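You operate a simulated robot arm through the tools that you are given. There is no shell and no other tool. Be economical: measure what you need, move in short steps, check, and stop when the job is done.

Carry out the task below with a simulated two-armed robot. There is one attempt and no reset: what you move stays moved.

Task
Lock out the gravity table, then brush the filter in the green drawer clean.
Fine: stop, red switch off, padlock from the hook on the hasp; use the brown brush from the stand's leg and put it back; drawer shut again. Set down upright: brown brush. What is to be rubbed or washed off counts as gone when no trace of it is left.
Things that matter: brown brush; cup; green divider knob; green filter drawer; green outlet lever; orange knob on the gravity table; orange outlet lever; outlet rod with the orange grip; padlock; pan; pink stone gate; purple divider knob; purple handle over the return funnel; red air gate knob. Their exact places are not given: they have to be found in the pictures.

Only the result counts: the job must be done as asked and must still hold three seconds after the hand-in. Knocking over, shifting, dropping, spilling or breaking anything else fails it.

Robot
Two 7-joint arms with two-finger parallel grippers on one trunk, on a base that drives. Base frame: it is fixed to the floor where the robot stands at the start and does not move with it; the origin is under the middle of the robot, x ahead of it, y to its left, z up. Lengths are in m, angles in degrees, forces in N, time in s.
The left shoulder is at the start at [0.06, 0.143, 0.926], the right one opposite. With the tool pointing down near the work surface each hand reaches from about 0.1 to 0.7 m from the robot's upright axis, wherever it stands, measured 20 degrees to its own side. Places, roughly: cup (7x7x8 cm) [0.2, -0.6, 0.9]; green divider knob [0.7, -1.1, 1.3]; green filter drawer [1.3, -0.4, 0.5]; green outlet lever [0.5, -1.8, 1.1]; orange knob on the gravity table [0.4, -2.3, 1.4]; orange outlet lever [0.8, -0.4, 0.9]; outlet rod with the orange grip [0.3, -0.7, 1.2]; pan [0.25, -2.5, 1]; pink stone gate [0.3, -2.6, 1.4]; purple divider knob [0.6, -1.6, 1.3]; purple handle over the return funnel [0.5, 0.3, 0.8]; red air gate knob [0.6, -2, 0.5]; red button at the table [0.8, -0.2, 1.3]; red knob on the feed box [0.6, -0.6, 1.1]; red knob on the stand [0.5, 0.1, 1.6]; red outlet lever [0.3, -2.5, 1.2]. Payload 1.57 kg a hand.
Tool frame (each hand has its own): the origin (TCP) lies between the finger pads and is the grasp point; the fingertips stand 0.03 m ahead of it; z points along the fingers, y is the line along which they close. The gripper opens to 0.11 m. The fingers are 0.024 m wide and 0.012 m thick; the gripper's body (0.048 by 0.112 m) begins 0.078 m behind the TCP.
Orientation is that of the tool frame in the base frame, as [roll, pitch, yaw] about the fixed x, y, z axes, in that order (R = Rz(yaw) Ry(pitch) Rx(roll)). With the fingers straight down and closing along the base's y, the tool's x points along the base's -x, its y along +y and its z along -z.

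Tools
- The arms move only by the tool drive_tool. It takes "left_steps", "right_steps" or both (then of equal length, played together; a hand with none holds still); each is a list of rows, each a list of 7 numbers: the turn, a rotation vector about the base's x, y, z in units of 180 degrees (1.0 is 180 degrees), then the shift along the base's x, y, z in units of 250 mm (1.0 is 250 mm), then the opening, from 0 (shut) to 1 (fully open). In form: [[ax, ay, az, dx, dy, dz, jaw], ...]. A call has 1 to 8 rows; each row is the pose to reach, as a shift and turn from the pose commanded when the call began. A call with a number of a shift or a turn outside -1 to 1 is refused whole. A row lasts 0.2 s, in which the tool goes at most 0.05 m and 8.6 degrees; a call with a longer step from one row to the next is refused whole, and so is a gripper value outside its range. A pose out of reach is approached as far as the arm can. The call stops where the force on the tool passes 60 N (or 10 N more than at its start, if that is more) or the arm is blocked; 0.2 s more then pass. The fingers move at their own pace (about 0.045 m/s each) and stop on an object; they squeeze with about 36 N. The grip force told is the motor's: it shows also when the fingers shut on nothing. Time passes only in rows, and 0.2 s behind the last, so rows that repeat a pose let the fingers close. It gives the time, the measured TCP pose, the force on the tool (base axes), the opening and the grip force at its end, in the units of the frame above (readings bear some noise), with the torque about the TCP (base axes, N m) and any sound that the robot's microphone picked up.
- Cameras (640 x 400 px; columns grow to the right, rows downward): "scene" is now at [0.0396, -0.0336, 1.5361]; the picture's right is [-0.44, -0.90, 0.00], its down [-0.68, 0.33, -0.66] and it looks along [0.59, -0.29, -0.75] (base axes); focal length 268 px, centre (320, 200). "left" rides on the left gripper at [0.07, -0.016, -0.141] in its tool frame; the picture's right is [0.23, 0.97, 0.00], its down [-0.86, 0.20, -0.48] and it looks along [-0.47, 0.11, 0.88] (tool axes); focal length 222 px, centre (320, 200). "right" rides on the right gripper at [0.07, 0.016, -0.141] in its tool frame; the picture's right is [-0.23, 0.97, 0.00], its down [-0.86, -0.20, -0.48] and it looks along [-0.47, -0.11, 0.88] (tool axes); focal length 222 px, centre (320, 200).
- grab_frame(camera): a new picture of that camera. No time passes.
- raise_lower(by): slides the trunk up (or, below 0, down) by that many m; the arms and the scene camera ride with it, the base frame stays. It gives what a move gives, with no picture.
- drive_base(legs): drives the robot by 1 to 6 legs, each [ahead, left, turn to the left] in m, m and degrees, along the robot's own axes; the way and the turn of a leg run together, so that a leg with both is an arc; at most 1.5 m and 180 degrees a leg. The arms and the cameras ride along, it lands a little off, and it stops where it bumps. It gives what a move gives.
- turn_head(pan, tilt): turns the head with the scene camera to pan (to the left, within 86 degrees either way) and tilt (down, from -29 to 69), counted from straight ahead of the robot. It gives what a move gives.
- probe_pixels(camera, pixels): for up to 12 pixels [column, row] of the newest picture of that camera ("zoom" is the newest enlarged one), the place [x, y, z] in the base frame of the surface seen there, good to about 0.002 m. No time passes.
- enlarge(camera, box): a new picture of the part [left, top, right, bottom] of that camera's present view, enlarged. No time passes.
- sign_off(): hands the job in; it is judged then, once.

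Go step by step. Measure first, check grasps and placings, and put right what went wrong. The budget is 80 turns and 78 pictures, counting those below and the enlarged ones. Unless the task says otherwise, let go and move clear before handing in, and close with one line.

The tools are called after "Request:" as a command line: name --argument value ..., lists and objects as JSON in quotes. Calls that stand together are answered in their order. drive_tool: Moves the arms, as the interface text tells. Its arguments: {"type":"object","properties":{"left_steps":{"type":"array"},"right_steps":{"type":"array"}},"required":[]} The other tools are called the same way: raise_lower (by) slides the trunk up or down; drive_base (legs) drives the base; turn_head (pan, tilt) turns the head that bears the scene camera; grab_frame (camera) takes a picture; probe_pixels (camera, pixels) gives the place of the surface under pixels of a picture; enlarge (camera, box) takes an enlarged picture of a part of a camera's view; sign_off () hands the job in.

At the start:

```text
clock: 0.0
left_eef_pos: [0.4617, -0.021, 1.0001]
left_tool_rot: [-180.0, 0.0, -180.0]
left_ft_force: [0.0, -0.7, 0.0]
left_ft_torque: [0.02, 0.01, 0.01]
left_opening: 0.11
left_grasp_force: 0.1
right_eef_pos: [0.3747, -0.3633, 1.0]
right_tool_rot: [-180.0, -0.1, -179.9]
right_ft_force: [-0.5, 0.1, -0.5]
right_ft_torque: [0.01, -0.03, 0.0]
right_opening: 0.1098
right_grasp_force: 0.0
trunk travel left (down, up): [-0.525, 0.065]
robot x, y, heading: [0.0033, 0.0028, 0.1]
head pan, tilt: [-25.9, 48.9]
```

scene: 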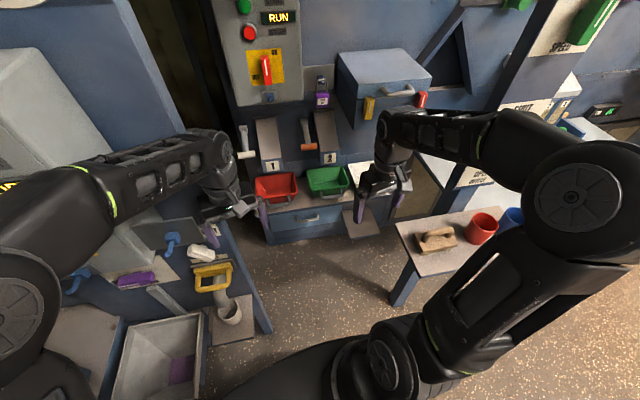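
right: 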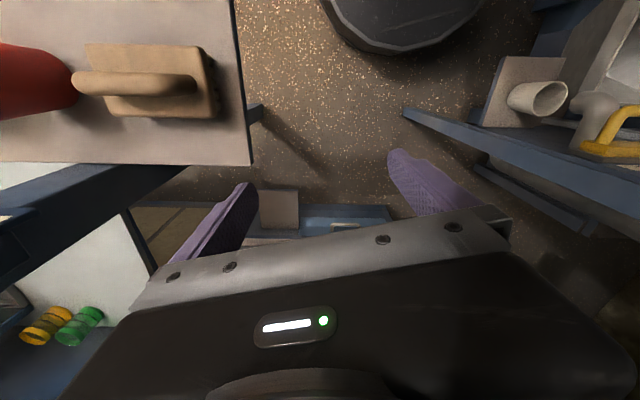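
left: 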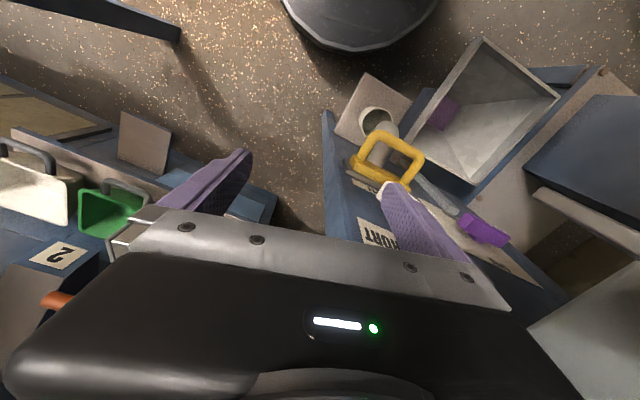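

The scene picture shows a control panel (RUN at 278,17, red button 250,33, red switch 265,70). I will look closer at it and around with the head.

Request:
enlarge --camera "scene" --box '[200, 0, 440, 150]'

Request:
turn_head --pan -20 --tilt 15

Request:
grab_frame --camera "scene"

```text
2.67 times, centred on (320, 75) of scene
```

zoom: 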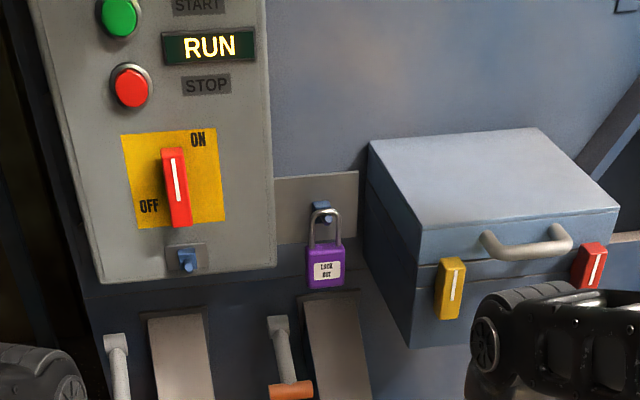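

```text
clock: 1.0
left_eef_pos: [0.4611, -0.0212, 0.9995]
left_tool_rot: [-180.0, 0.0, 180.0]
left_ft_force: [0.5, 0.0, 0.4]
left_ft_torque: [0.02, -0.02, 0.03]
left_opening: 0.1102
left_grasp_force: 0.0
right_eef_pos: [0.3747, -0.363, 1.0005]
right_tool_rot: [-179.9, 0.0, 179.9]
right_ft_force: [-0.1, -0.1, -0.1]
right_ft_torque: [-0.02, 0.0, 0.01]
right_opening: 0.1101
right_grasp_force: 0.1
trunk travel left (down, up): [-0.525, 0.065]
robot x, y, heading: [0.0018, 0.0024, 0.3]
head pan, tilt: [-20.0, 15.0]
```

```text
73 pictures are left
```

scene: 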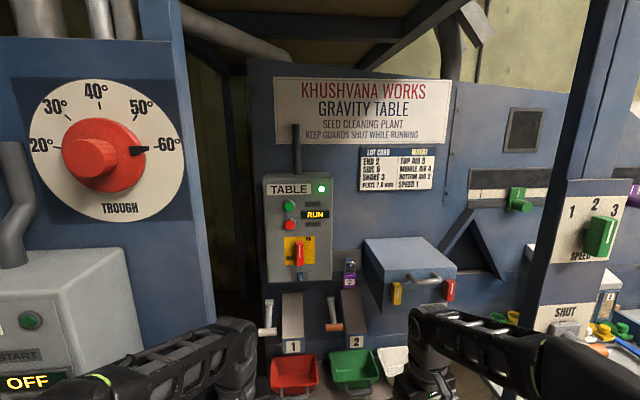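

Request:
enlarge --camera "scene" --box '[250, 160, 490, 310]'

Request:
probe_pixels --camera "scene" --pixels '[[289, 225], [289, 206], [299, 262], [300, 244], [280, 250], [299, 276], [349, 268], [349, 282], [268, 200], [330, 200], [396, 260], [449, 288]]'

Request:
turn_head --pan -20 --tilt 45

Request:
grab_frame --camera "scene"

```text
2.67 times, centred on (370, 235) of scene
```

zoom: 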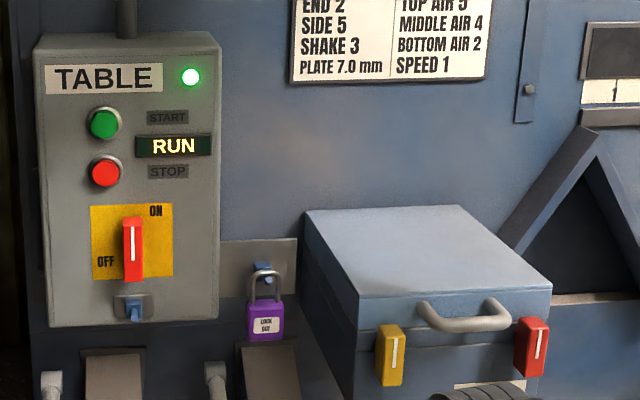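

```text
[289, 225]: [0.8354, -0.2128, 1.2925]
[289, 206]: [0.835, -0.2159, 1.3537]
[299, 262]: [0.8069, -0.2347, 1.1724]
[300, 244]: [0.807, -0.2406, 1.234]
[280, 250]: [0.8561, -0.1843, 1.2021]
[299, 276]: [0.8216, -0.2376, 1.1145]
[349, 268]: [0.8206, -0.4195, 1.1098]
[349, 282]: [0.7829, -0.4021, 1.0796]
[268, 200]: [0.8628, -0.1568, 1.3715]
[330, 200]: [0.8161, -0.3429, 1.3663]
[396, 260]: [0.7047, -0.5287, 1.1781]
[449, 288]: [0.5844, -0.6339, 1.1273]
```

```text
clock: 1.9
left_eef_pos: [0.4612, -0.0201, 1.0]
left_tool_rot: [-180.0, 0.0, 179.9]
left_ft_force: [0.2, -1.1, 0.1]
left_ft_torque: [0.0, 0.0, 0.01]
left_opening: 0.1101
left_grasp_force: 0.0
right_eef_pos: [0.3737, -0.3627, 1.0001]
right_tool_rot: [-179.9, 0.0, 180.0]
right_ft_force: [0.3, 0.7, -0.2]
right_ft_torque: [-0.05, 0.0, 0.01]
right_opening: 0.1101
right_grasp_force: 0.1
trunk travel left (down, up): [-0.525, 0.065]
robot x, y, heading: [0.0016, 0.0011, -0.0]
head pan, tilt: [-20.0, 45.0]
```

```text
71 pictures are left
```

scene: 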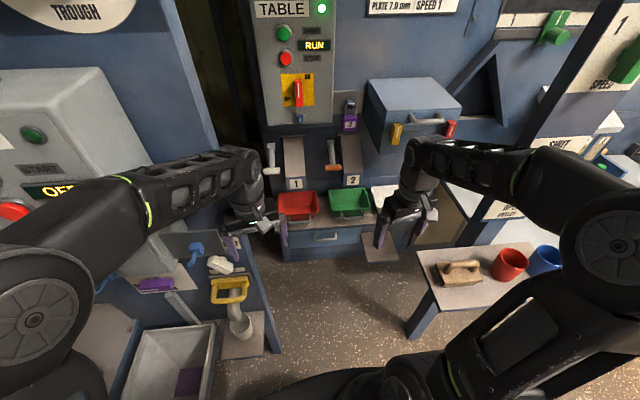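

The panel is angled ~14°. Next I look for the brown brush and the green drawer.

Request:
turn_head --pan 20 --tilt 35

Request:
grab_frame --camera "scene"

Request:
turn_head --pan -70 --tilt 30

Request:
grab_frame --camera "scene"

```text
clock: 3.0
left_eef_pos: [0.4609, -0.0205, 0.9998]
left_tool_rot: [-180.0, 0.0, 180.0]
left_ft_force: [0.3, 0.5, 0.5]
left_ft_torque: [0.01, -0.02, -0.01]
left_opening: 0.1099
left_grasp_force: 0.2
right_eef_pos: [0.3746, -0.3629, 1.0]
right_tool_rot: [-180.0, 0.0, 180.0]
right_ft_force: [-0.4, -0.8, -0.6]
right_ft_torque: [0.01, 0.02, 0.02]
right_opening: 0.1097
right_grasp_force: 0.1
trunk travel left (down, up): [-0.525, 0.065]
robot x, y, heading: [0.0007, -0.0017, -0.0]
head pan, tilt: [20.0, 35.0]
```

```text
70 pictures are left
```

scene: 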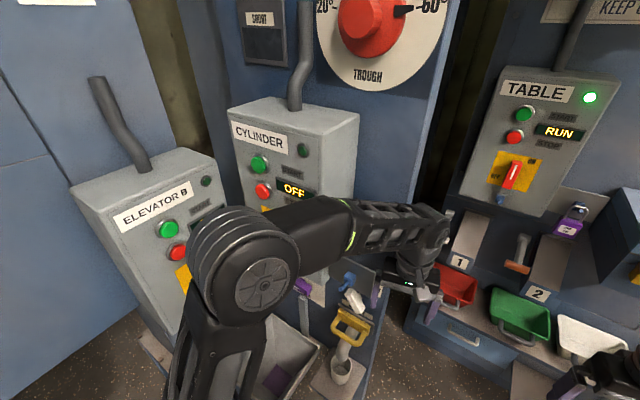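

```text
clock: 4.7
left_eef_pos: [0.4611, -0.0209, 1.0011]
left_tool_rot: [-179.9, -0.1, -180.0]
left_ft_force: [0.6, -0.7, 0.7]
left_ft_torque: [-0.04, -0.05, -0.02]
left_opening: 0.11
left_grasp_force: 0.1
right_eef_pos: [0.3743, -0.3634, 0.9989]
right_tool_rot: [-180.0, 0.0, 180.0]
right_ft_force: [0.0, 0.0, 0.1]
right_ft_torque: [-0.04, 0.01, 0.02]
right_opening: 0.1101
right_grasp_force: 0.2
trunk travel left (down, up): [-0.525, 0.065]
robot x, y, heading: [0.0014, -0.0027, 0.1]
head pan, tilt: [-70.0, 30.0]
```

```text
69 pictures are left
```

scene: 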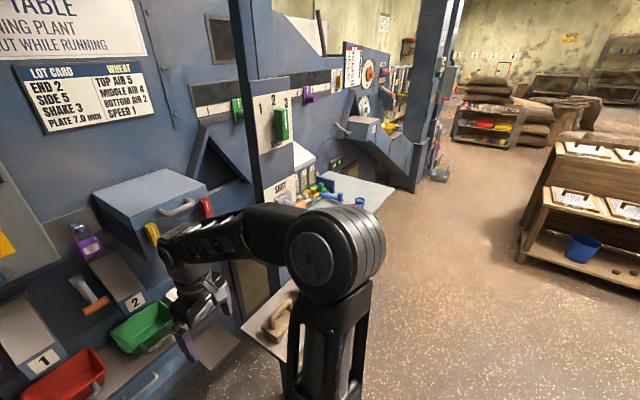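

Request:
enlarge --camera "scene" --box '[260, 60, 500, 210]'

Request:
turn_head --pan -10 --tilt 30

Request:
enlarge --camera "scene" --box '[180, 50, 340, 350]'

```text
2.67 times, centred on (380, 135) of scene
```

zoom: 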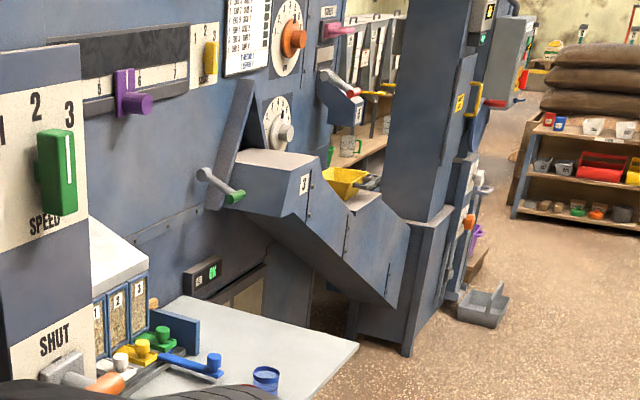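

```text
clock: 6.0
left_eef_pos: [0.4614, -0.0214, 0.9999]
left_tool_rot: [180.0, 0.0, 180.0]
left_ft_force: [0.2, -0.3, 0.2]
left_ft_torque: [0.0, -0.03, 0.01]
left_opening: 0.1101
left_grasp_force: 0.0
right_eef_pos: [0.3745, -0.3628, 0.9994]
right_tool_rot: [-180.0, 0.0, 180.0]
right_ft_force: [-0.7, -0.1, -0.1]
right_ft_torque: [0.02, 0.0, 0.02]
right_opening: 0.1099
right_grasp_force: 0.1
trunk travel left (down, up): [-0.525, 0.065]
robot x, y, heading: [-0.002, -0.0031, -0.1]
head pan, tilt: [-10.0, 30.0]
```

```text
1.33 times, centred on (260, 200) of scene
```

zoom: 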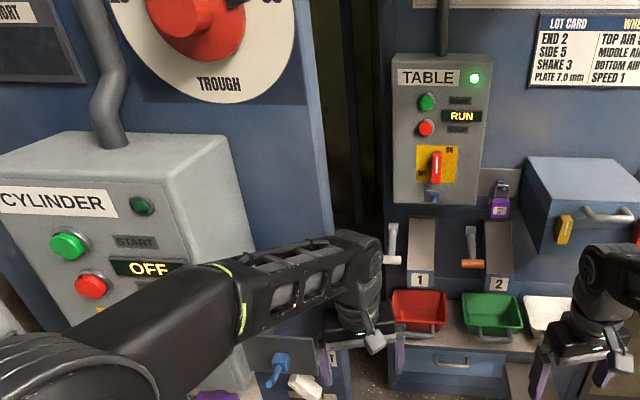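

Request:
turn_head --pan -20 --tilt 60

Request:
grab_frame --camera "scene"

Request:
probe_pixels --camera "scene" --pixels '[[280, 145], [360, 145], [330, 185], [300, 220], [375, 195], [272, 340], [240, 300], [410, 310], [420, 220], [490, 200], [330, 140], [290, 110]]'

```text
clock: 6.9
left_eef_pos: [0.4609, -0.0209, 1.0007]
left_tool_rot: [-180.0, 0.0, 180.0]
left_ft_force: [0.3, 0.2, -0.7]
left_ft_torque: [-0.01, 0.02, -0.04]
left_opening: 0.1101
left_grasp_force: 0.1
right_eef_pos: [0.374, -0.3634, 0.9994]
right_tool_rot: [-180.0, 0.0, 179.9]
right_ft_force: [0.1, -0.4, 0.3]
right_ft_torque: [0.0, 0.02, -0.01]
right_opening: 0.1099
right_grasp_force: 0.0
trunk travel left (down, up): [-0.525, 0.065]
robot x, y, heading: [0.0004, 0.0055, -0.1]
head pan, tilt: [-20.0, 60.0]
```

```text
66 pictures are left
```

scene: 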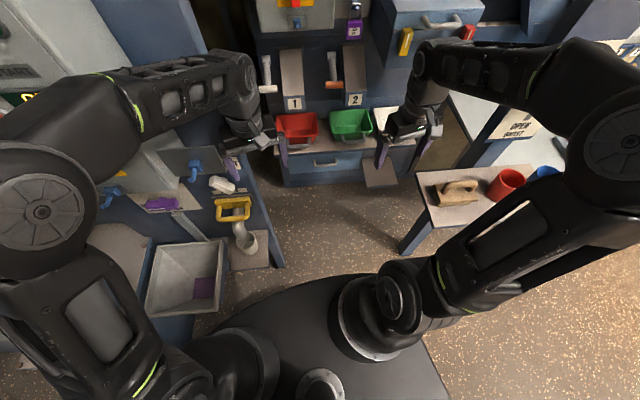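

```text
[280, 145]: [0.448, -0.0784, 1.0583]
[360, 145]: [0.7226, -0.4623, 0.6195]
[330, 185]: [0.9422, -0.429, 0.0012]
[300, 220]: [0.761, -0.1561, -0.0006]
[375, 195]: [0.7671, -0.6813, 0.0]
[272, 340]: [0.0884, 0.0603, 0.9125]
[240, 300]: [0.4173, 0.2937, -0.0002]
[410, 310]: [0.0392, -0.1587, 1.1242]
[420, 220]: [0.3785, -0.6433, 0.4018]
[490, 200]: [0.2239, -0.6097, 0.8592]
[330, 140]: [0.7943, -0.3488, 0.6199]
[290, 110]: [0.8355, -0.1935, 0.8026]
```

Request:
probe_pixels --camera "scene" --pixels '[[284, 265], [240, 160], [395, 255], [430, 200], [90, 60], [20, 80], [250, 180], [195, 185], [300, 275], [425, 22], [400, 60], [125, 130]]'

Request:
drive_tool --left_steps '[[0, -0.045, 0, 0, 0, 0.15, 1], [0, -0.09, 0, 0, 0, 0.3, 1], [0, -0.135, 0, 0, 0, 0.4, 1], [0, -0.18, 0, 0, 0, 0.5, 1], [0, -0.225, 0, 0, 0, 0.6, 1], [0, -0.27, 0, 0, 0, 0.7, 1], [0, -0.315, 0, 0, 0, 0.75, 1], [0, -0.36, 0, 0, 0, 0.8, 1]]'

```text
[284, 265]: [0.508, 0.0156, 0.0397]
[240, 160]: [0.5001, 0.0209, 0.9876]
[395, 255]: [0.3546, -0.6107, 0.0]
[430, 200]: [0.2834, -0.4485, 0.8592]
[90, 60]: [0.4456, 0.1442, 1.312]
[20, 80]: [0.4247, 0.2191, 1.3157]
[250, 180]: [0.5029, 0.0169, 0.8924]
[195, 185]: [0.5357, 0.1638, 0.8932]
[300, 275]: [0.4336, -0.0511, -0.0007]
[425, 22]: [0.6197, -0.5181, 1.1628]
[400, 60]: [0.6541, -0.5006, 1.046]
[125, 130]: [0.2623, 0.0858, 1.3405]
```

```text
clock: 8.7
left_eef_pos: [0.4602, -0.0203, 1.2002]
left_tool_rot: [-179.7, 64.9, -179.8]
left_ft_force: [-0.3, 0.5, 0.3]
left_ft_torque: [0.02, -0.03, -0.01]
left_opening: 0.1098
left_grasp_force: 0.1
right_eef_pos: [0.3743, -0.3623, 1.0005]
right_tool_rot: [180.0, 0.0, 180.0]
right_ft_force: [-0.5, -0.3, 0.6]
right_ft_torque: [0.0, 0.02, -0.01]
right_opening: 0.1097
right_grasp_force: 0.1
trunk travel left (down, up): [-0.525, 0.065]
robot x, y, heading: [-0.0024, 0.0001, -0.3]
head pan, tilt: [-20.0, 60.0]
```

Left corridor is bounded by the stand (x>0.5, y≈0.02) and the small table (corner 0.28,-0.45). I finish levelling the left tool, draw the right hand in, then drive closer and square to the panel.

Request:
drive_tool --left_steps '[[0, -0.045, 0, 0, 0, 0, 1], [0, -0.09, 0, 0, 0, 0, 1], [0, -0.139, 0, 0, 0, 0, 1], [0, -0.139, 0, 0, 0, 0, 0.5]]' --right_steps '[[0, 0, 0, -0.1, 0, 0.1, 1], [0, 0, 0, -0.2, 0.1, 0.2, 1], [0, 0, 0, -0.3, 0.2, 0.3, 1], [0, 0, 0, -0.4, 0.3, 0.3, 1]]'

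Request:
drive_base --legs '[[0.2, -0.12, -14]]'

Request:
turn_head --pan 0 --tilt 30

Request:
grab_frame --camera "scene"

Request:
grab_frame --camera "left"

```text
refused: row 3 steps farther than a row can; nothing moved
```

```text
clock: 9.6
left_eef_pos: [0.4698, -0.0325, 1.2027]
left_tool_rot: [-179.8, 64.9, -179.7]
left_ft_force: [-17.1, 3.5, 4.8]
left_ft_torque: [0.38, -0.11, 1.13]
left_opening: 0.1099
left_grasp_force: 0.0
right_eef_pos: [0.3798, -0.3796, 1.0011]
right_tool_rot: [-180.0, 0.1, 178.9]
right_ft_force: [-0.8, 0.5, 0.2]
right_ft_torque: [-0.01, 0.02, 0.0]
right_opening: 0.1099
right_grasp_force: 0.0
trunk travel left (down, up): [-0.525, 0.065]
robot x, y, heading: [0.0144, -0.0097, -0.9]
head pan, tilt: [-20.0, 60.0]
stopped in leg 1: the force on the tool passed its limit at 96 N (the readings are from after the stop); the commanded pose is now the measured one
```

```text
clock: 10.5
left_eef_pos: [0.4695, -0.0325, 1.2018]
left_tool_rot: [-179.8, 64.9, -179.7]
left_ft_force: [-23.5, 6.3, 6.2]
left_ft_torque: [0.37, -0.15, 1.52]
left_opening: 0.1097
left_grasp_force: 0.2
right_eef_pos: [0.3797, -0.3791, 1.002]
right_tool_rot: [180.0, 0.0, 178.8]
right_ft_force: [-0.6, 0.1, 0.3]
right_ft_torque: [0.0, -0.01, 0.0]
right_opening: 0.11
right_grasp_force: 0.2
trunk travel left (down, up): [-0.525, 0.065]
robot x, y, heading: [0.0117, -0.0108, -1.1]
head pan, tilt: [0.0, 30.0]
```

```text
65 pictures are left
```

scene: 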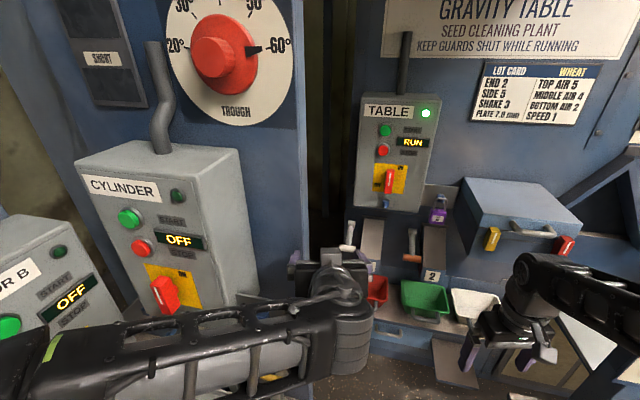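

```text
64 pictures are left
```

left: 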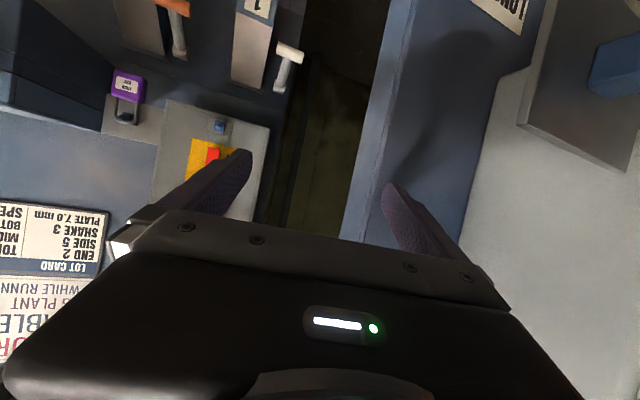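

The left finger touched the blue stand's front (force −x). I back the hand off to the right, level it and pull the right hand in before driving.

Request:
drive_tool --left_steps '[[0, 0, 0, -0.12, -0.05, 0, 1], [0, 0, 0, -0.24, -0.2, 0, 0.8], [0, -0.045, 0, -0.24, -0.36, 0, 0.6], [0, -0.09, 0, -0.24, -0.5, 0, 0.4], [0, -0.135, 0, -0.24, -0.6, 0, 0.2], [0, -0.139, 0, -0.24, -0.6, 0, 0.1]]' --right_steps '[[0, 0, 0, -0.1, 0, 0.1, 1], [0, 0, 0, -0.2, -0.05, 0.1, 1], [0, 0, 0, -0.3, -0.05, 0.1, 1], [0, 0, 0, -0.4, -0.05, 0.1, 1], [0, 0, 0, -0.5, -0.05, 0.1, 1], [0, 0, 0, -0.5, -0.05, 0.1, 1]]'

Request:
drive_base --legs '[[0.2, -0.12, -14]]'

Request:
grab_frame --camera "scene"

Request:
grab_frame --camera "left"

```text
clock: 11.9
left_eef_pos: [0.4142, -0.1836, 1.1999]
left_tool_rot: [-150.3, 89.8, -150.3]
left_ft_force: [0.4, -0.4, -0.3]
left_ft_torque: [0.02, -0.01, -0.02]
left_opening: 0.0119
left_grasp_force: 0.1
right_eef_pos: [0.2587, -0.391, 1.0242]
right_tool_rot: [180.0, 0.0, 178.8]
right_ft_force: [1.2, -0.8, 0.1]
right_ft_torque: [0.01, 0.0, 0.02]
right_opening: 0.11
right_grasp_force: 0.2
trunk travel left (down, up): [-0.525, 0.065]
robot x, y, heading: [0.015, -0.0087, -1.4]
head pan, tilt: [0.0, 30.0]
```

```text
clock: 13.6
left_eef_pos: [0.5274, -0.4015, 1.2024]
left_tool_rot: [-87.8, 89.6, -101.1]
left_ft_force: [-0.1, 0.0, -0.3]
left_ft_torque: [-0.01, 0.0, 0.03]
left_opening: 0.0107
left_grasp_force: 0.0
right_eef_pos: [0.326, -0.5632, 1.0238]
right_tool_rot: [179.9, -0.5, 165.4]
right_ft_force: [-6.7, 4.1, 3.3]
right_ft_torque: [-0.69, -0.88, -0.14]
right_opening: 0.1102
right_grasp_force: 0.1
trunk travel left (down, up): [-0.525, 0.065]
robot x, y, heading: [0.1837, -0.1426, -14.5]
head pan, tilt: [0.0, 30.0]
stopped in leg 1: the force on the tool passed its limit at 94 N (the readings are from after the stop); the commanded pose is now the measured one
```

```text
63 pictures are left
```

scene: 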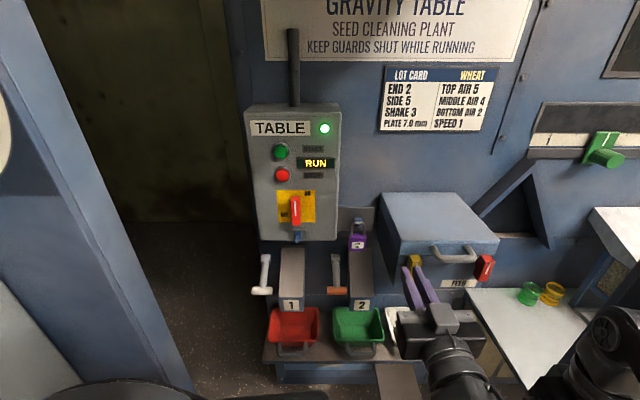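

```text
62 pictures are left
```

left: 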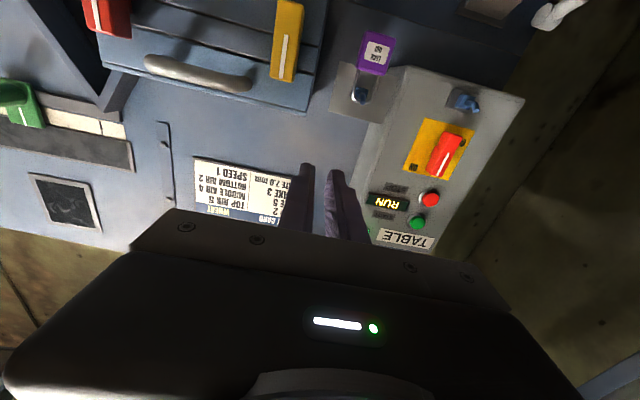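

The gap left of the table is a passage. The right hand met something; I check its view.

Request:
grab_frame --camera "right"

Request:
probe_pixels --camera "scene" --pixels '[[282, 175], [282, 151], [295, 198], [296, 225], [297, 236], [357, 222], [357, 242], [255, 200], [330, 200], [190, 250], [350, 212], [240, 250]]'

```text
61 pictures are left
```

right: 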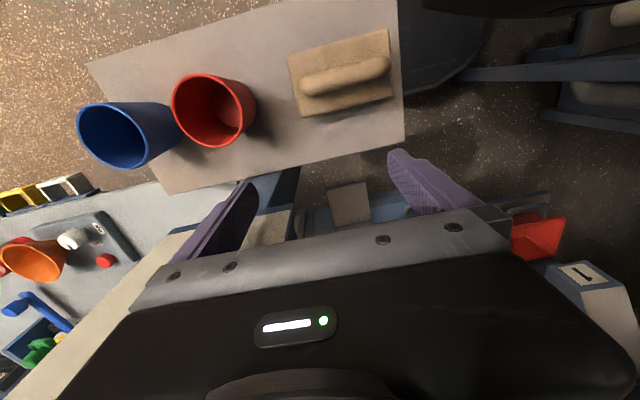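

```text
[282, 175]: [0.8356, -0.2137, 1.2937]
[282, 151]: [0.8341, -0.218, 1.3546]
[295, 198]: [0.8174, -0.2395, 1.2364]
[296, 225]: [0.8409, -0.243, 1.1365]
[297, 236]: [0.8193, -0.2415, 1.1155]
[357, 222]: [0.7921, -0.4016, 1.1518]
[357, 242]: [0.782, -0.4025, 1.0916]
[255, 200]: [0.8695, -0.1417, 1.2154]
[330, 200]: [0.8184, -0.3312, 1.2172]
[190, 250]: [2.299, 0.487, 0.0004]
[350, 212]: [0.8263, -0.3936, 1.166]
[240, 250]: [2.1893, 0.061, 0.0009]
```

Request:
drive_tool --left_steps '[[0, 0, 0, 0.131, 0.119, 0.052, 0], [0, 0, 0, 0.262, 0.237, 0.104, 0], [0, 0, 0, 0.393, 0.355, 0.156, 0], [0, 0, 0, 0.525, 0.474, 0.208, 0], [0, 0, 0, 0.656, 0.593, 0.26, 0], [0, 0, 0, 0.788, 0.711, 0.312, 0], [0, 0, 0, 0.919, 0.83, 0.364, 0], [0, 0, 0, 0.919, 0.83, 0.364, 0]]' --right_steps '[[0, 0, 0, -0.1, 0.06, 0, 1], [0, 0, 0, -0.2, 0.12, 0, 1], [0, 0, 0, -0.3, 0.2, 0, 1], [0, 0, 0, -0.4, 0.3, 0, 1], [0, 0, 0, -0.4, 0.3, 0, 1], [0, 0, 0, -0.4, 0.3, 0, 1], [0, 0, 0, -0.4, 0.3, 0, 1], [0, 0, 0, -0.4, 0.3, 0, 1]]'

Request:
grab_frame --camera "left"

```text
clock: 15.4
left_eef_pos: [0.7601, -0.1981, 1.2904]
left_tool_rot: [-170.5, 89.8, 176.2]
left_ft_force: [0.7, 0.6, 0.4]
left_ft_torque: [-0.02, 0.03, -0.01]
left_opening: 0.0003
left_grasp_force: 21.4
right_eef_pos: [0.2324, -0.5018, 1.0339]
right_tool_rot: [179.6, -0.9, 165.4]
right_ft_force: [-0.4, 0.5, 0.2]
right_ft_torque: [0.0, 0.0, 0.04]
right_opening: 0.1101
right_grasp_force: 0.1
right hand out of reach, approached as far as the arm can: row 4, 5, 6, 7, 8
trunk travel left (down, up): [-0.525, 0.065]
robot x, y, heading: [0.1876, -0.147, -14.3]
head pan, tilt: [0.0, 30.0]
```

```text
60 pictures are left
```

left: 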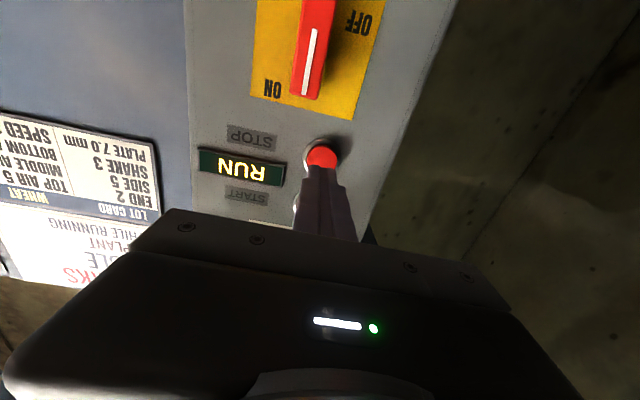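

Request:
drive_tool --left_steps '[[0, 0, 0, 0.136, -0.03, 0.01, 0], [0, 0, 0, 0.178, -0.035, 0.01, 0], [0, 0, 0, 0.2, -0.04, 0.01, 0], [0, 0, 0, 0.22, -0.045, 0.01, 0], [0, 0, 0, 0.15, -0.03, 0.01, 0], [0, 0, 0, 0, 0, 0.01, 0]]'

Request:
enlarge --camera "scene" --box '[220, 100, 380, 260]'

```text
clock: 16.8
left_eef_pos: [0.7612, -0.1988, 1.2941]
left_tool_rot: [-152.5, 89.7, -165.8]
left_ft_force: [0.4, 0.7, -0.4]
left_ft_torque: [0.03, 0.01, 0.01]
left_opening: 0.0
left_grasp_force: 21.2
right_eef_pos: [0.2303, -0.4994, 1.034]
right_tool_rot: [179.6, -0.9, 165.4]
right_ft_force: [-0.3, 0.9, -0.1]
right_ft_torque: [0.01, 0.01, 0.0]
right_opening: 0.11
right_grasp_force: 0.2
trunk travel left (down, up): [-0.525, 0.065]
robot x, y, heading: [0.1881, -0.1431, -14.5]
head pan, tilt: [0.0, 30.0]
heard: click
```

```text
2.50 times, centred on (300, 180) of scene
```

zoom: 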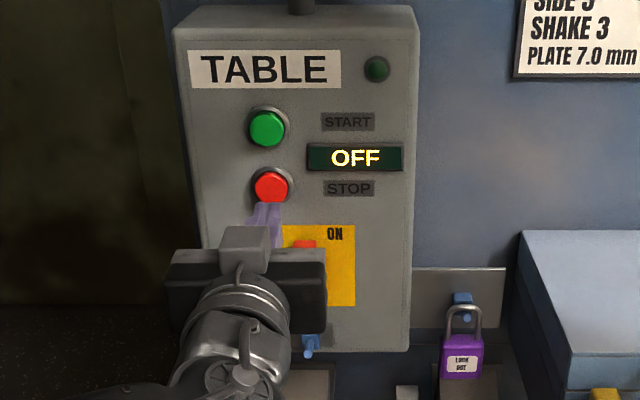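

Display reads OFF. I move the left hand down-left aside and study the red switch.

Request:
drive_tool --left_steps '[[0, 0, 0, -0.15, 0.05, 0, 0.3], [0, 0, 0, -0.3, 0.07, 0.1, 0.6], [0, 0, 0, -0.3, 0.07, 0.25, 0.6]]'

Request:
enlarge --camera "left" --box '[200, 0, 440, 150]'

Request:
enlarge --camera "scene" --box '[240, 170, 400, 270]'

```text
clock: 17.6
left_eef_pos: [0.6871, -0.1829, 1.3581]
left_tool_rot: [-170.1, 89.7, 176.5]
left_ft_force: [-0.3, -0.1, -0.3]
left_ft_torque: [0.0, 0.06, 0.01]
left_opening: 0.0656
left_grasp_force: 0.1
right_eef_pos: [0.2327, -0.5017, 1.0339]
right_tool_rot: [179.6, -1.0, 165.4]
right_ft_force: [-0.9, 0.7, -0.4]
right_ft_torque: [0.0, 0.01, -0.03]
right_opening: 0.1099
right_grasp_force: 0.0
trunk travel left (down, up): [-0.525, 0.065]
robot x, y, heading: [0.1871, -0.1447, -14.9]
head pan, tilt: [0.0, 30.0]
```

```text
2.67 times, centred on (320, 75) of left
```

zoom: 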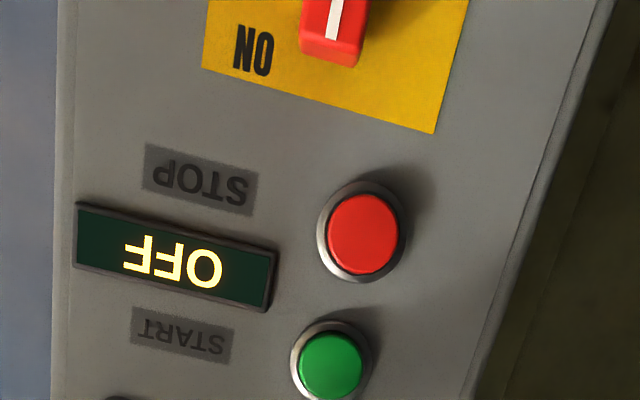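

```text
4.00 times, centred on (320, 220) of scene
```

zoom: 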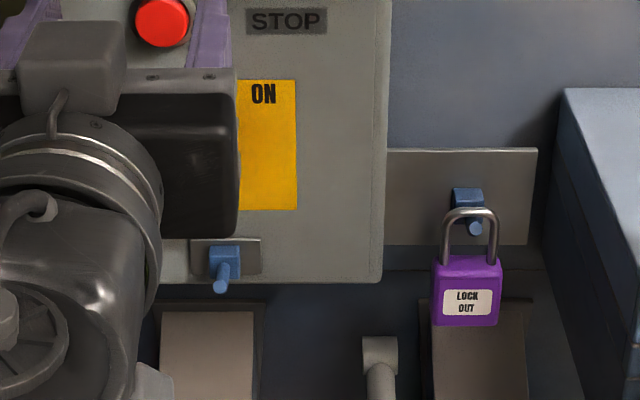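

Request:
drive_tool --left_steps '[[0, 0, 0, -0.1, 0, -0.18, 0.6], [0, 0, 0, -0.2, 0, -0.36, 0.6], [0, 0, 0, -0.2, 0, -0.5, 0.6]]'

Request:
enlarge --camera "left" --box '[160, 0, 480, 200]'

```text
refused: row 1 steps farther than a row can; nothing moved
```

```text
2.00 times, centred on (320, 100) of left
```

zoom: 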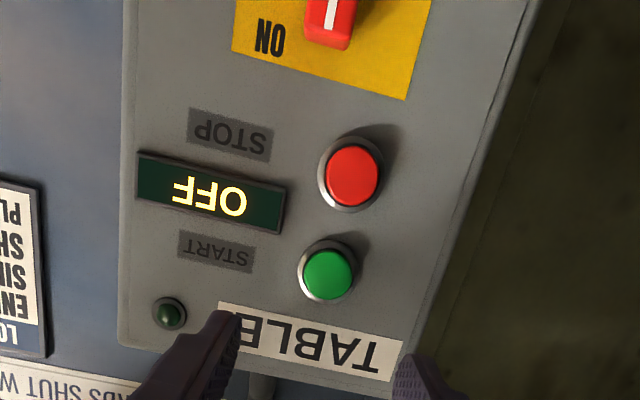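

Request:
drive_tool --left_steps '[[0, 0, 0, -0.08, 0, -0.14, 0.6], [0, 0, 0, -0.16, 0, -0.28, 0.6], [0, 0, 0, -0.2, 0, -0.42, 0.6], [0, 0, 0, -0.2, 0, -0.5, 0.6]]'

Request:
enlarge --camera "left" --box '[160, 0, 480, 200]'

```text
clock: 18.6
left_eef_pos: [0.6402, -0.1868, 1.2345]
left_tool_rot: [-163.9, 89.7, -177.3]
left_ft_force: [0.1, -0.4, -0.3]
left_ft_torque: [0.01, 0.01, 0.03]
left_opening: 0.0661
left_grasp_force: 0.1
left hand out of reach, approached as far as the arm can: row 4
right_eef_pos: [0.2325, -0.5028, 1.0324]
right_tool_rot: [179.5, -1.0, 165.4]
right_ft_force: [0.0, 0.4, -0.2]
right_ft_torque: [0.03, 0.04, 0.0]
right_opening: 0.11
right_grasp_force: 0.1
trunk travel left (down, up): [-0.525, 0.065]
robot x, y, heading: [0.186, -0.143, -14.6]
head pan, tilt: [0.0, 30.0]
```

```text
2.00 times, centred on (320, 100) of left
```

zoom: 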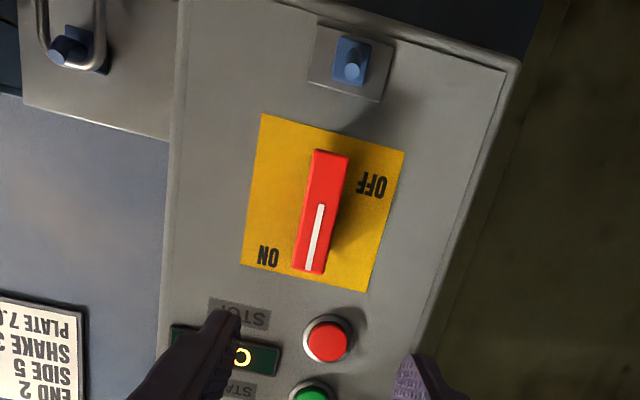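

Request:
probe_pixels --camera "zoom" --pixels '[[330, 155], [310, 268], [321, 210], [332, 175], [350, 260], [280, 150], [347, 42], [350, 68], [320, 75], [70, 48], [100, 30]]'

```text
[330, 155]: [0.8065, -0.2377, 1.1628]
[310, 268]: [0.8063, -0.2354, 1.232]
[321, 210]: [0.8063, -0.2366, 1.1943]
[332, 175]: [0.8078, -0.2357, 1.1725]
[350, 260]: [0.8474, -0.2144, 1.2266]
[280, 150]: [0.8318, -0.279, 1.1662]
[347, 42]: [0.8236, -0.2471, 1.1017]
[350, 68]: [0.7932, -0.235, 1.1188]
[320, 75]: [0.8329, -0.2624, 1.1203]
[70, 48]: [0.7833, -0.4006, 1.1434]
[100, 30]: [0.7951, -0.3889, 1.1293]
```

Lever is a rotary handle centred at about (0.806,-0.237,1.198); its mark must turn left to OFF. I grasp it.

Request:
drive_tool --left_steps '[[0, 0, 0, 0.13, -0.04, -0.07, 0.6], [0, 0, 0, 0.28, -0.08, -0.148, 0.6], [0, 0, 0, 0.42, -0.126, -0.148, 0.6], [0, 0, 0, 0.54, -0.162, -0.148, 0.6], [0, 0, 0, 0.652, -0.196, -0.148, 0.6], [0, 0, 0, 0.652, -0.196, -0.148, 0], [0, 0, 0, 0.652, -0.196, -0.148, 0], [0, 0, 0, 0.652, -0.196, -0.148, 0]]'

Request:
grab_frame --camera "left"

```text
clock: 20.4
left_eef_pos: [0.8022, -0.2371, 1.2003]
left_tool_rot: [-174.4, 89.8, 172.1]
left_ft_force: [-0.5, -3.4, -0.2]
left_ft_torque: [-0.07, -0.2, -0.51]
left_opening: 0.0242
left_grasp_force: 16.8
right_eef_pos: [0.2322, -0.5014, 1.035]
right_tool_rot: [179.5, -0.9, 165.4]
right_ft_force: [-0.8, -0.1, 0.2]
right_ft_torque: [0.0, 0.02, 0.02]
right_opening: 0.11
right_grasp_force: 0.1
trunk travel left (down, up): [-0.525, 0.065]
robot x, y, heading: [0.1901, -0.1413, -14.6]
head pan, tilt: [0.0, 30.0]
```

```text
54 pictures are left
```

left: 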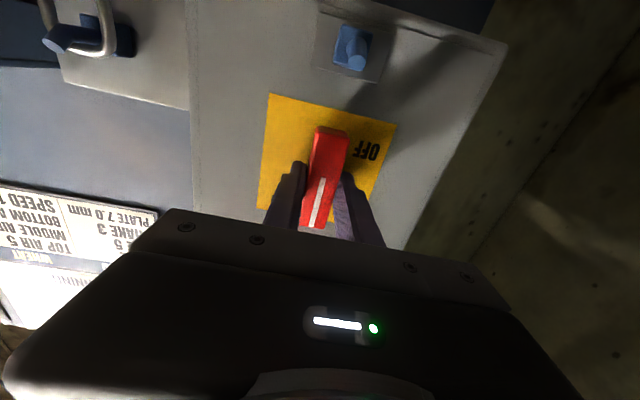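

Request:
drive_tool --left_steps '[[-0.0457, 0.011, 0, 0, 0, 0, 0], [-0.0914, 0.022, 0, 0, 0, 0, 0], [-0.137, 0.033, 0, 0, 0, 0, 0], [-0.183, 0.044, 0, 0, 0, 0, 0], [-0.228, 0.055, 0, 0, 0, 0, 0], [-0.274, 0.066, 0, 0, 0, 0, 0], [-0.32, 0.077, 0, 0, 0, 0, 0], [-0.365, 0.088, 0, 0, 0, 0, 0]]'

```text
clock: 21.6
left_eef_pos: [0.8009, -0.2334, 1.2009]
left_tool_rot: [-90.6, 50.9, -102.7]
left_ft_force: [16.0, 11.7, -8.3]
left_ft_torque: [0.15, 0.47, -0.91]
left_opening: 0.0245
left_grasp_force: 35.6
right_eef_pos: [0.2269, -0.5091, 1.0321]
right_tool_rot: [179.1, -0.5, 165.5]
right_ft_force: [0.0, -0.7, 0.5]
right_ft_torque: [0.0, -0.01, -0.01]
right_opening: 0.11
right_grasp_force: 0.1
trunk travel left (down, up): [-0.525, 0.065]
robot x, y, heading: [0.1916, -0.1454, -14.4]
head pan, tilt: [0.0, 30.0]
stopped in row 5 (left hand): the force on the tool passed its limit at 67 N (the readings are from after the stop); the commanded pose is now the measured one
```

Request:
grab_frame --camera "left"

Request:
grab_frame --camera "scene"

```text
53 pictures are left
```

left: 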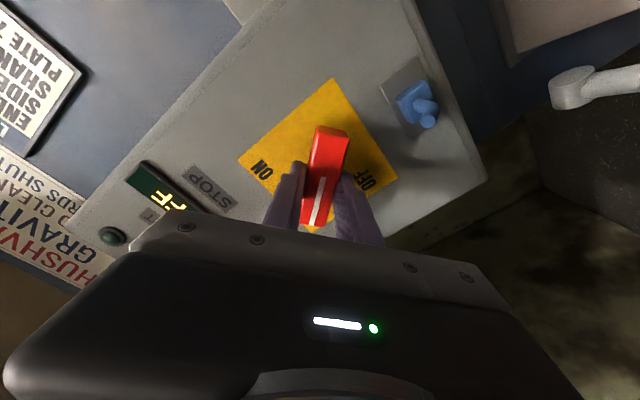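

```text
52 pictures are left
```

scene: 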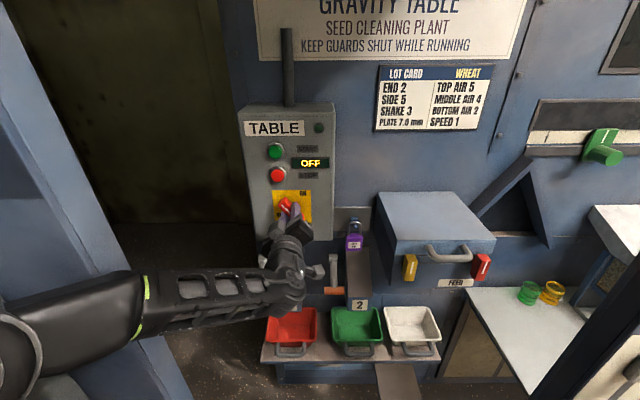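

Request:
drive_tool --left_steps '[[-0.035, 0.0085, 0, 0.01, 0.01, -0.01, 0], [-0.07, 0.017, 0, 0.01, 0.01, -0.01, 0], [-0.105, 0.025, 0, 0.01, 0.01, -0.01, 0], [-0.14, 0.034, 0, 0.01, 0.01, -0.01, 0], [-0.175, 0.042, 0, 0.01, 0.01, -0.01, 0], [-0.21, 0.051, 0, 0.01, 0.01, -0.01, 0], [-0.25, 0.06, 0, 0.01, 0.01, -0.01, 0]]'

Request:
grab_frame --camera "left"

```text
clock: 22.0
left_eef_pos: [0.7943, -0.2353, 1.1997]
left_tool_rot: [-90.9, 46.2, -102.0]
left_ft_force: [-9.2, 33.9, -14.3]
left_ft_torque: [0.04, 0.24, 0.4]
left_opening: 0.0244
left_grasp_force: 36.2
right_eef_pos: [0.2207, -0.5133, 1.0301]
right_tool_rot: [178.8, -0.4, 165.5]
right_ft_force: [0.1, 0.2, -0.2]
right_ft_torque: [-0.03, -0.01, -0.03]
right_opening: 0.1101
right_grasp_force: 0.0
trunk travel left (down, up): [-0.525, 0.065]
robot x, y, heading: [0.1847, -0.1512, -14.6]
head pan, tilt: [0.0, 30.0]
stopped in row 1 (left hand): the force on the tool passed its limit at 74 N (the readings are from after the stop); the commanded pose is now the measured one
```

```text
51 pictures are left
```

left: 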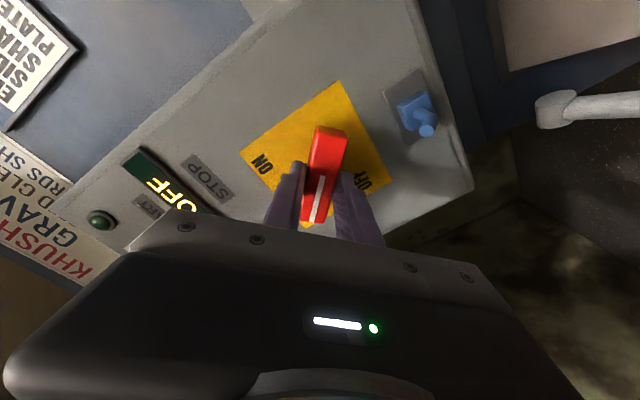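

The lever is at about 45° and the arm seems jammed by its elbow. I let go, back out, return the wrist upright, and will push the lever's end down from above with shut fingers.

Request:
drive_tool --left_steps '[[0, 0, 0, 0, 0, 0, 0.3], [0, 0, 0, 0, 0, 0, 0.4], [0, 0, 0, -0.15, 0.036, 0, 0.5], [0.045, -0.011, 0, -0.3, 0.072, 0.05, 0.4], [0.09, -0.022, 0, -0.3, 0.072, 0.1, 0.2], [0.135, -0.033, 0, -0.3, 0.072, 0.15, 0], [0.18, -0.044, 0, -0.3, 0.072, 0.2, 0], [0.225, -0.054, 0, -0.3, 0.072, 0.25, 0]]'

Request:
grab_frame --camera "left"

```text
clock: 23.8
left_eef_pos: [0.7339, -0.2011, 1.2546]
left_tool_rot: [-77.2, 87.3, -88.2]
left_ft_force: [0.3, -0.1, 0.2]
left_ft_torque: [-0.03, -0.01, 0.0]
left_opening: 0.0
left_grasp_force: 21.1
right_eef_pos: [0.2318, -0.5015, 1.0328]
right_tool_rot: [179.5, -0.8, 165.6]
right_ft_force: [0.1, -0.7, 0.3]
right_ft_torque: [-0.01, 0.03, -0.03]
right_opening: 0.1099
right_grasp_force: 0.2
trunk travel left (down, up): [-0.525, 0.065]
robot x, y, heading: [0.1872, -0.1448, -14.4]
head pan, tilt: [0.0, 30.0]
```

```text
50 pictures are left
```

left: 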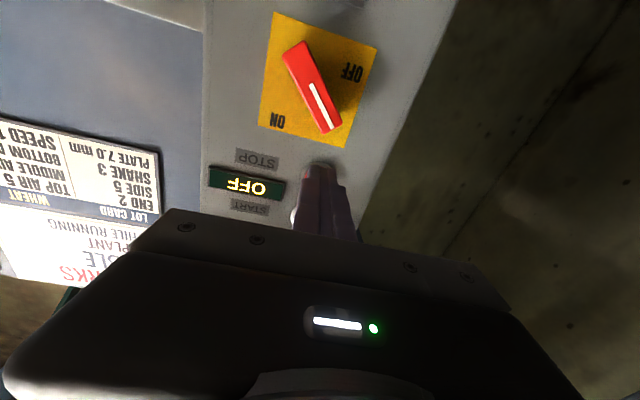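

Request:
drive_tool --left_steps '[[0, 0, 0, 0.046, -0.125, -0.04, 0], [0, 0, 0, 0.15, -0.15, -0.045, 0], [0, 0, 0, 0.24, -0.172, -0.048, 0], [0, 0, 0, 0.261, -0.086, -0.076, 0], [0, 0, 0, 0.272, -0.04, -0.108, 0], [0, 0, 0, 0.276, -0.024, -0.14, 0], [0, 0, 0, 0.276, -0.024, -0.156, 0], [0, 0, 0, 0.1, 0.02, -0.13, 0]]'

Request:
grab_frame --camera "left"

```text
clock: 25.6
left_eef_pos: [0.7566, -0.1959, 1.2236]
left_tool_rot: [-78.9, 87.4, -89.8]
left_ft_force: [-0.8, -0.4, -0.1]
left_ft_torque: [-0.02, 0.05, 0.01]
left_opening: 0.0001
left_grasp_force: 21.3
right_eef_pos: [0.2285, -0.5006, 1.0334]
right_tool_rot: [179.5, -0.8, 165.6]
right_ft_force: [-0.2, -0.6, 0.5]
right_ft_torque: [-0.01, -0.1, -0.01]
right_opening: 0.11
right_grasp_force: 0.1
trunk travel left (down, up): [-0.525, 0.065]
robot x, y, heading: [0.1874, -0.146, -14.1]
head pan, tilt: [0.0, 30.0]
```

```text
49 pictures are left
```

left: 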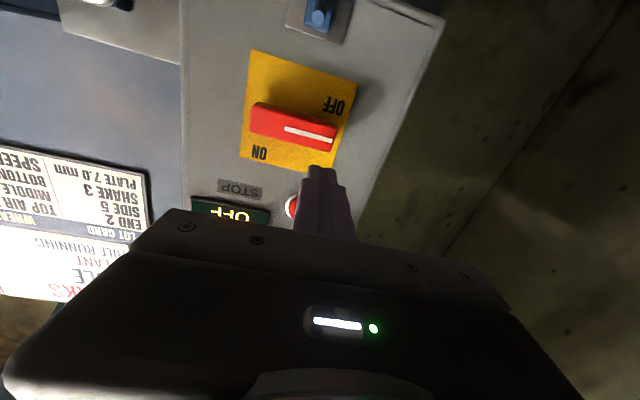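

Lever is now horizontal at OFF. Next I view the padlock closely.

Request:
drive_tool --left_steps '[[0, 0, 0, -0.15, 0, 0, 0.3], [0, 0, 0, -0.25, -0.15, -0.03, 0.6], [0, 0, 0, -0.25, -0.3, -0.06, 0.8], [0, 0, 0, -0.25, -0.45, -0.1, 0.8], [0, 0, 0, -0.25, -0.58, -0.12, 0.8]]'

Request:
enlarge --camera "left" --box '[200, 0, 440, 150]'

```text
clock: 26.8
left_eef_pos: [0.6981, -0.3423, 1.1918]
left_tool_rot: [-77.9, 87.3, -88.9]
left_ft_force: [0.0, 0.7, 0.4]
left_ft_torque: [0.01, 0.02, 0.04]
left_opening: 0.0879
left_grasp_force: 0.0
right_eef_pos: [0.2321, -0.5027, 1.0334]
right_tool_rot: [179.5, -0.8, 165.6]
right_ft_force: [-0.2, 0.3, -0.5]
right_ft_torque: [0.0, 0.0, -0.03]
right_opening: 0.11
right_grasp_force: 0.0
trunk travel left (down, up): [-0.525, 0.065]
robot x, y, heading: [0.1854, -0.1487, -14.4]
head pan, tilt: [0.0, 30.0]
```

```text
2.67 times, centred on (320, 75) of left
```

zoom: 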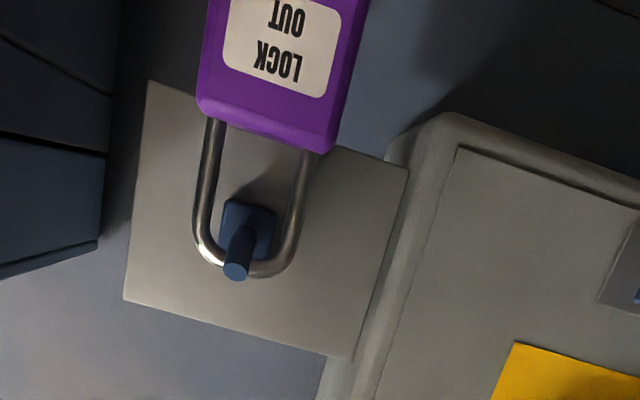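

Request:
probe_pixels --camera "zoom" --pixels '[[235, 272], [236, 245], [240, 210], [215, 262], [262, 275], [207, 180], [304, 190], [330, 145], [205, 95], [270, 30], [270, 125], [170, 200]]'

Request:
drive_tool --left_steps '[[0, 0, 0, 0, 0, -0.15, 0.8], [0, 0, 0, 0, 0, -0.3, 0.8], [0, 0, 0, 0, 0, -0.4, 0.8]]'

Request:
grab_frame --camera "left"

```text
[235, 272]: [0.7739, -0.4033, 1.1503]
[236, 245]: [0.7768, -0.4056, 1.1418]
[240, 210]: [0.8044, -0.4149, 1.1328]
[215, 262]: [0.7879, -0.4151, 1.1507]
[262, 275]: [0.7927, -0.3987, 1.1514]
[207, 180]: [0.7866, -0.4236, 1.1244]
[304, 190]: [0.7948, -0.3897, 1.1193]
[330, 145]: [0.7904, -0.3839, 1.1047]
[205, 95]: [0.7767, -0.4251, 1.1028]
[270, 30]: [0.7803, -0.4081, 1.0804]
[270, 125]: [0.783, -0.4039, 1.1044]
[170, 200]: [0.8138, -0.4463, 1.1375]
```

```text
clock: 27.6
left_eef_pos: [0.6989, -0.3421, 1.0914]
left_tool_rot: [-77.7, 87.2, -88.7]
left_ft_force: [-0.2, -0.2, 0.9]
left_ft_torque: [-0.01, 0.01, 0.0]
left_opening: 0.088
left_grasp_force: 0.1
right_eef_pos: [0.2316, -0.5025, 1.0325]
right_tool_rot: [179.5, -0.8, 165.7]
right_ft_force: [-0.1, 0.1, 0.1]
right_ft_torque: [0.02, 0.01, 0.01]
right_opening: 0.1101
right_grasp_force: 0.1
trunk travel left (down, up): [-0.525, 0.065]
robot x, y, heading: [0.1874, -0.1448, -14.4]
head pan, tilt: [0.0, 30.0]
```

```text
47 pictures are left
```

left: 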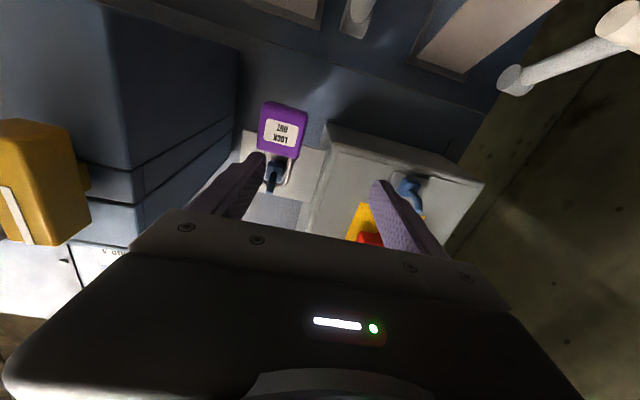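

Request:
enlarge --camera "left" --box '[230, 80, 470, 230]'

```text
2.67 times, centred on (350, 155) of left
```

zoom: 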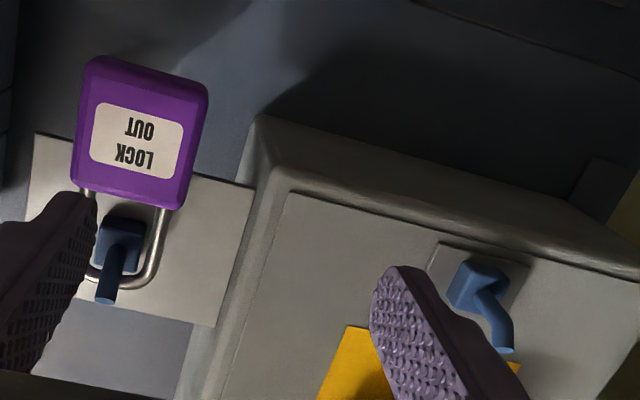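

Request:
probe_pixels --camera "zoom" --pixels '[[105, 297], [110, 275], [118, 235], [507, 349], [500, 325], [480, 275], [490, 290], [440, 270], [60, 165], [145, 70], [205, 110], [78, 150]]'

```text
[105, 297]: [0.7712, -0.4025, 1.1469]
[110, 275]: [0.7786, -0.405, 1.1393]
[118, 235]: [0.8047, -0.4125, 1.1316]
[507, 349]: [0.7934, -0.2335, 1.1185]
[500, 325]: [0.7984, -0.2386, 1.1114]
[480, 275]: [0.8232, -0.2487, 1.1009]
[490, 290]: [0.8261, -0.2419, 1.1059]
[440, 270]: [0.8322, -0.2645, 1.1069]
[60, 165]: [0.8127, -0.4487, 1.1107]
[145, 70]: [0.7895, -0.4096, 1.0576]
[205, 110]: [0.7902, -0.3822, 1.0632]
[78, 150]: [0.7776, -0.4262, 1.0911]
```

Request:
drive_tool --left_steps '[[0, 0, 0, 0.04, -0.182, -0.046, 0.7], [0, 0, 0, 0.14, -0.206, -0.046, 0.7], [0, 0, 0, 0.23, -0.228, -0.046, 0.7], [0, 0, 0, 0.312, -0.248, -0.046, 0.7], [0, 0, 0, 0.312, -0.248, -0.046, 0], [0, 0, 0, 0.312, -0.248, -0.046, 0], [0, 0, 0, 0.312, -0.248, -0.046, 0]]'

Request:
grab_frame --camera "left"

```text
clock: 29.2
left_eef_pos: [0.7742, -0.4028, 1.0811]
left_tool_rot: [-78.4, 87.2, -89.4]
left_ft_force: [1.3, -1.2, -0.2]
left_ft_torque: [0.03, 0.0, -0.01]
left_opening: 0.0478
left_grasp_force: 23.6
right_eef_pos: [0.2325, -0.5011, 1.0343]
right_tool_rot: [179.5, -0.8, 165.6]
right_ft_force: [0.0, -1.7, 0.3]
right_ft_torque: [0.01, -0.01, 0.02]
right_opening: 0.1103
right_grasp_force: 0.0
trunk travel left (down, up): [-0.525, 0.065]
robot x, y, heading: [0.1802, -0.1452, -14.3]
head pan, tilt: [0.0, 30.0]
```

```text
45 pictures are left
```

left: 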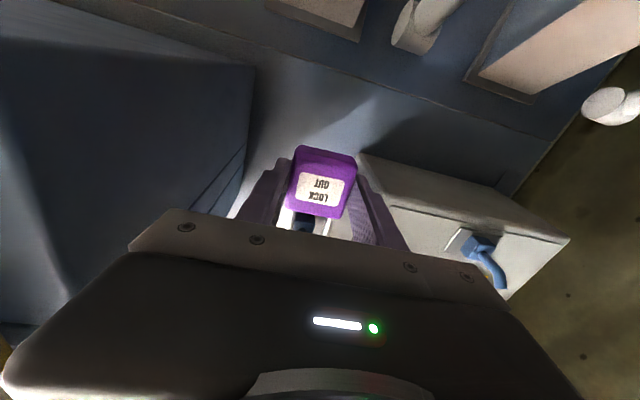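

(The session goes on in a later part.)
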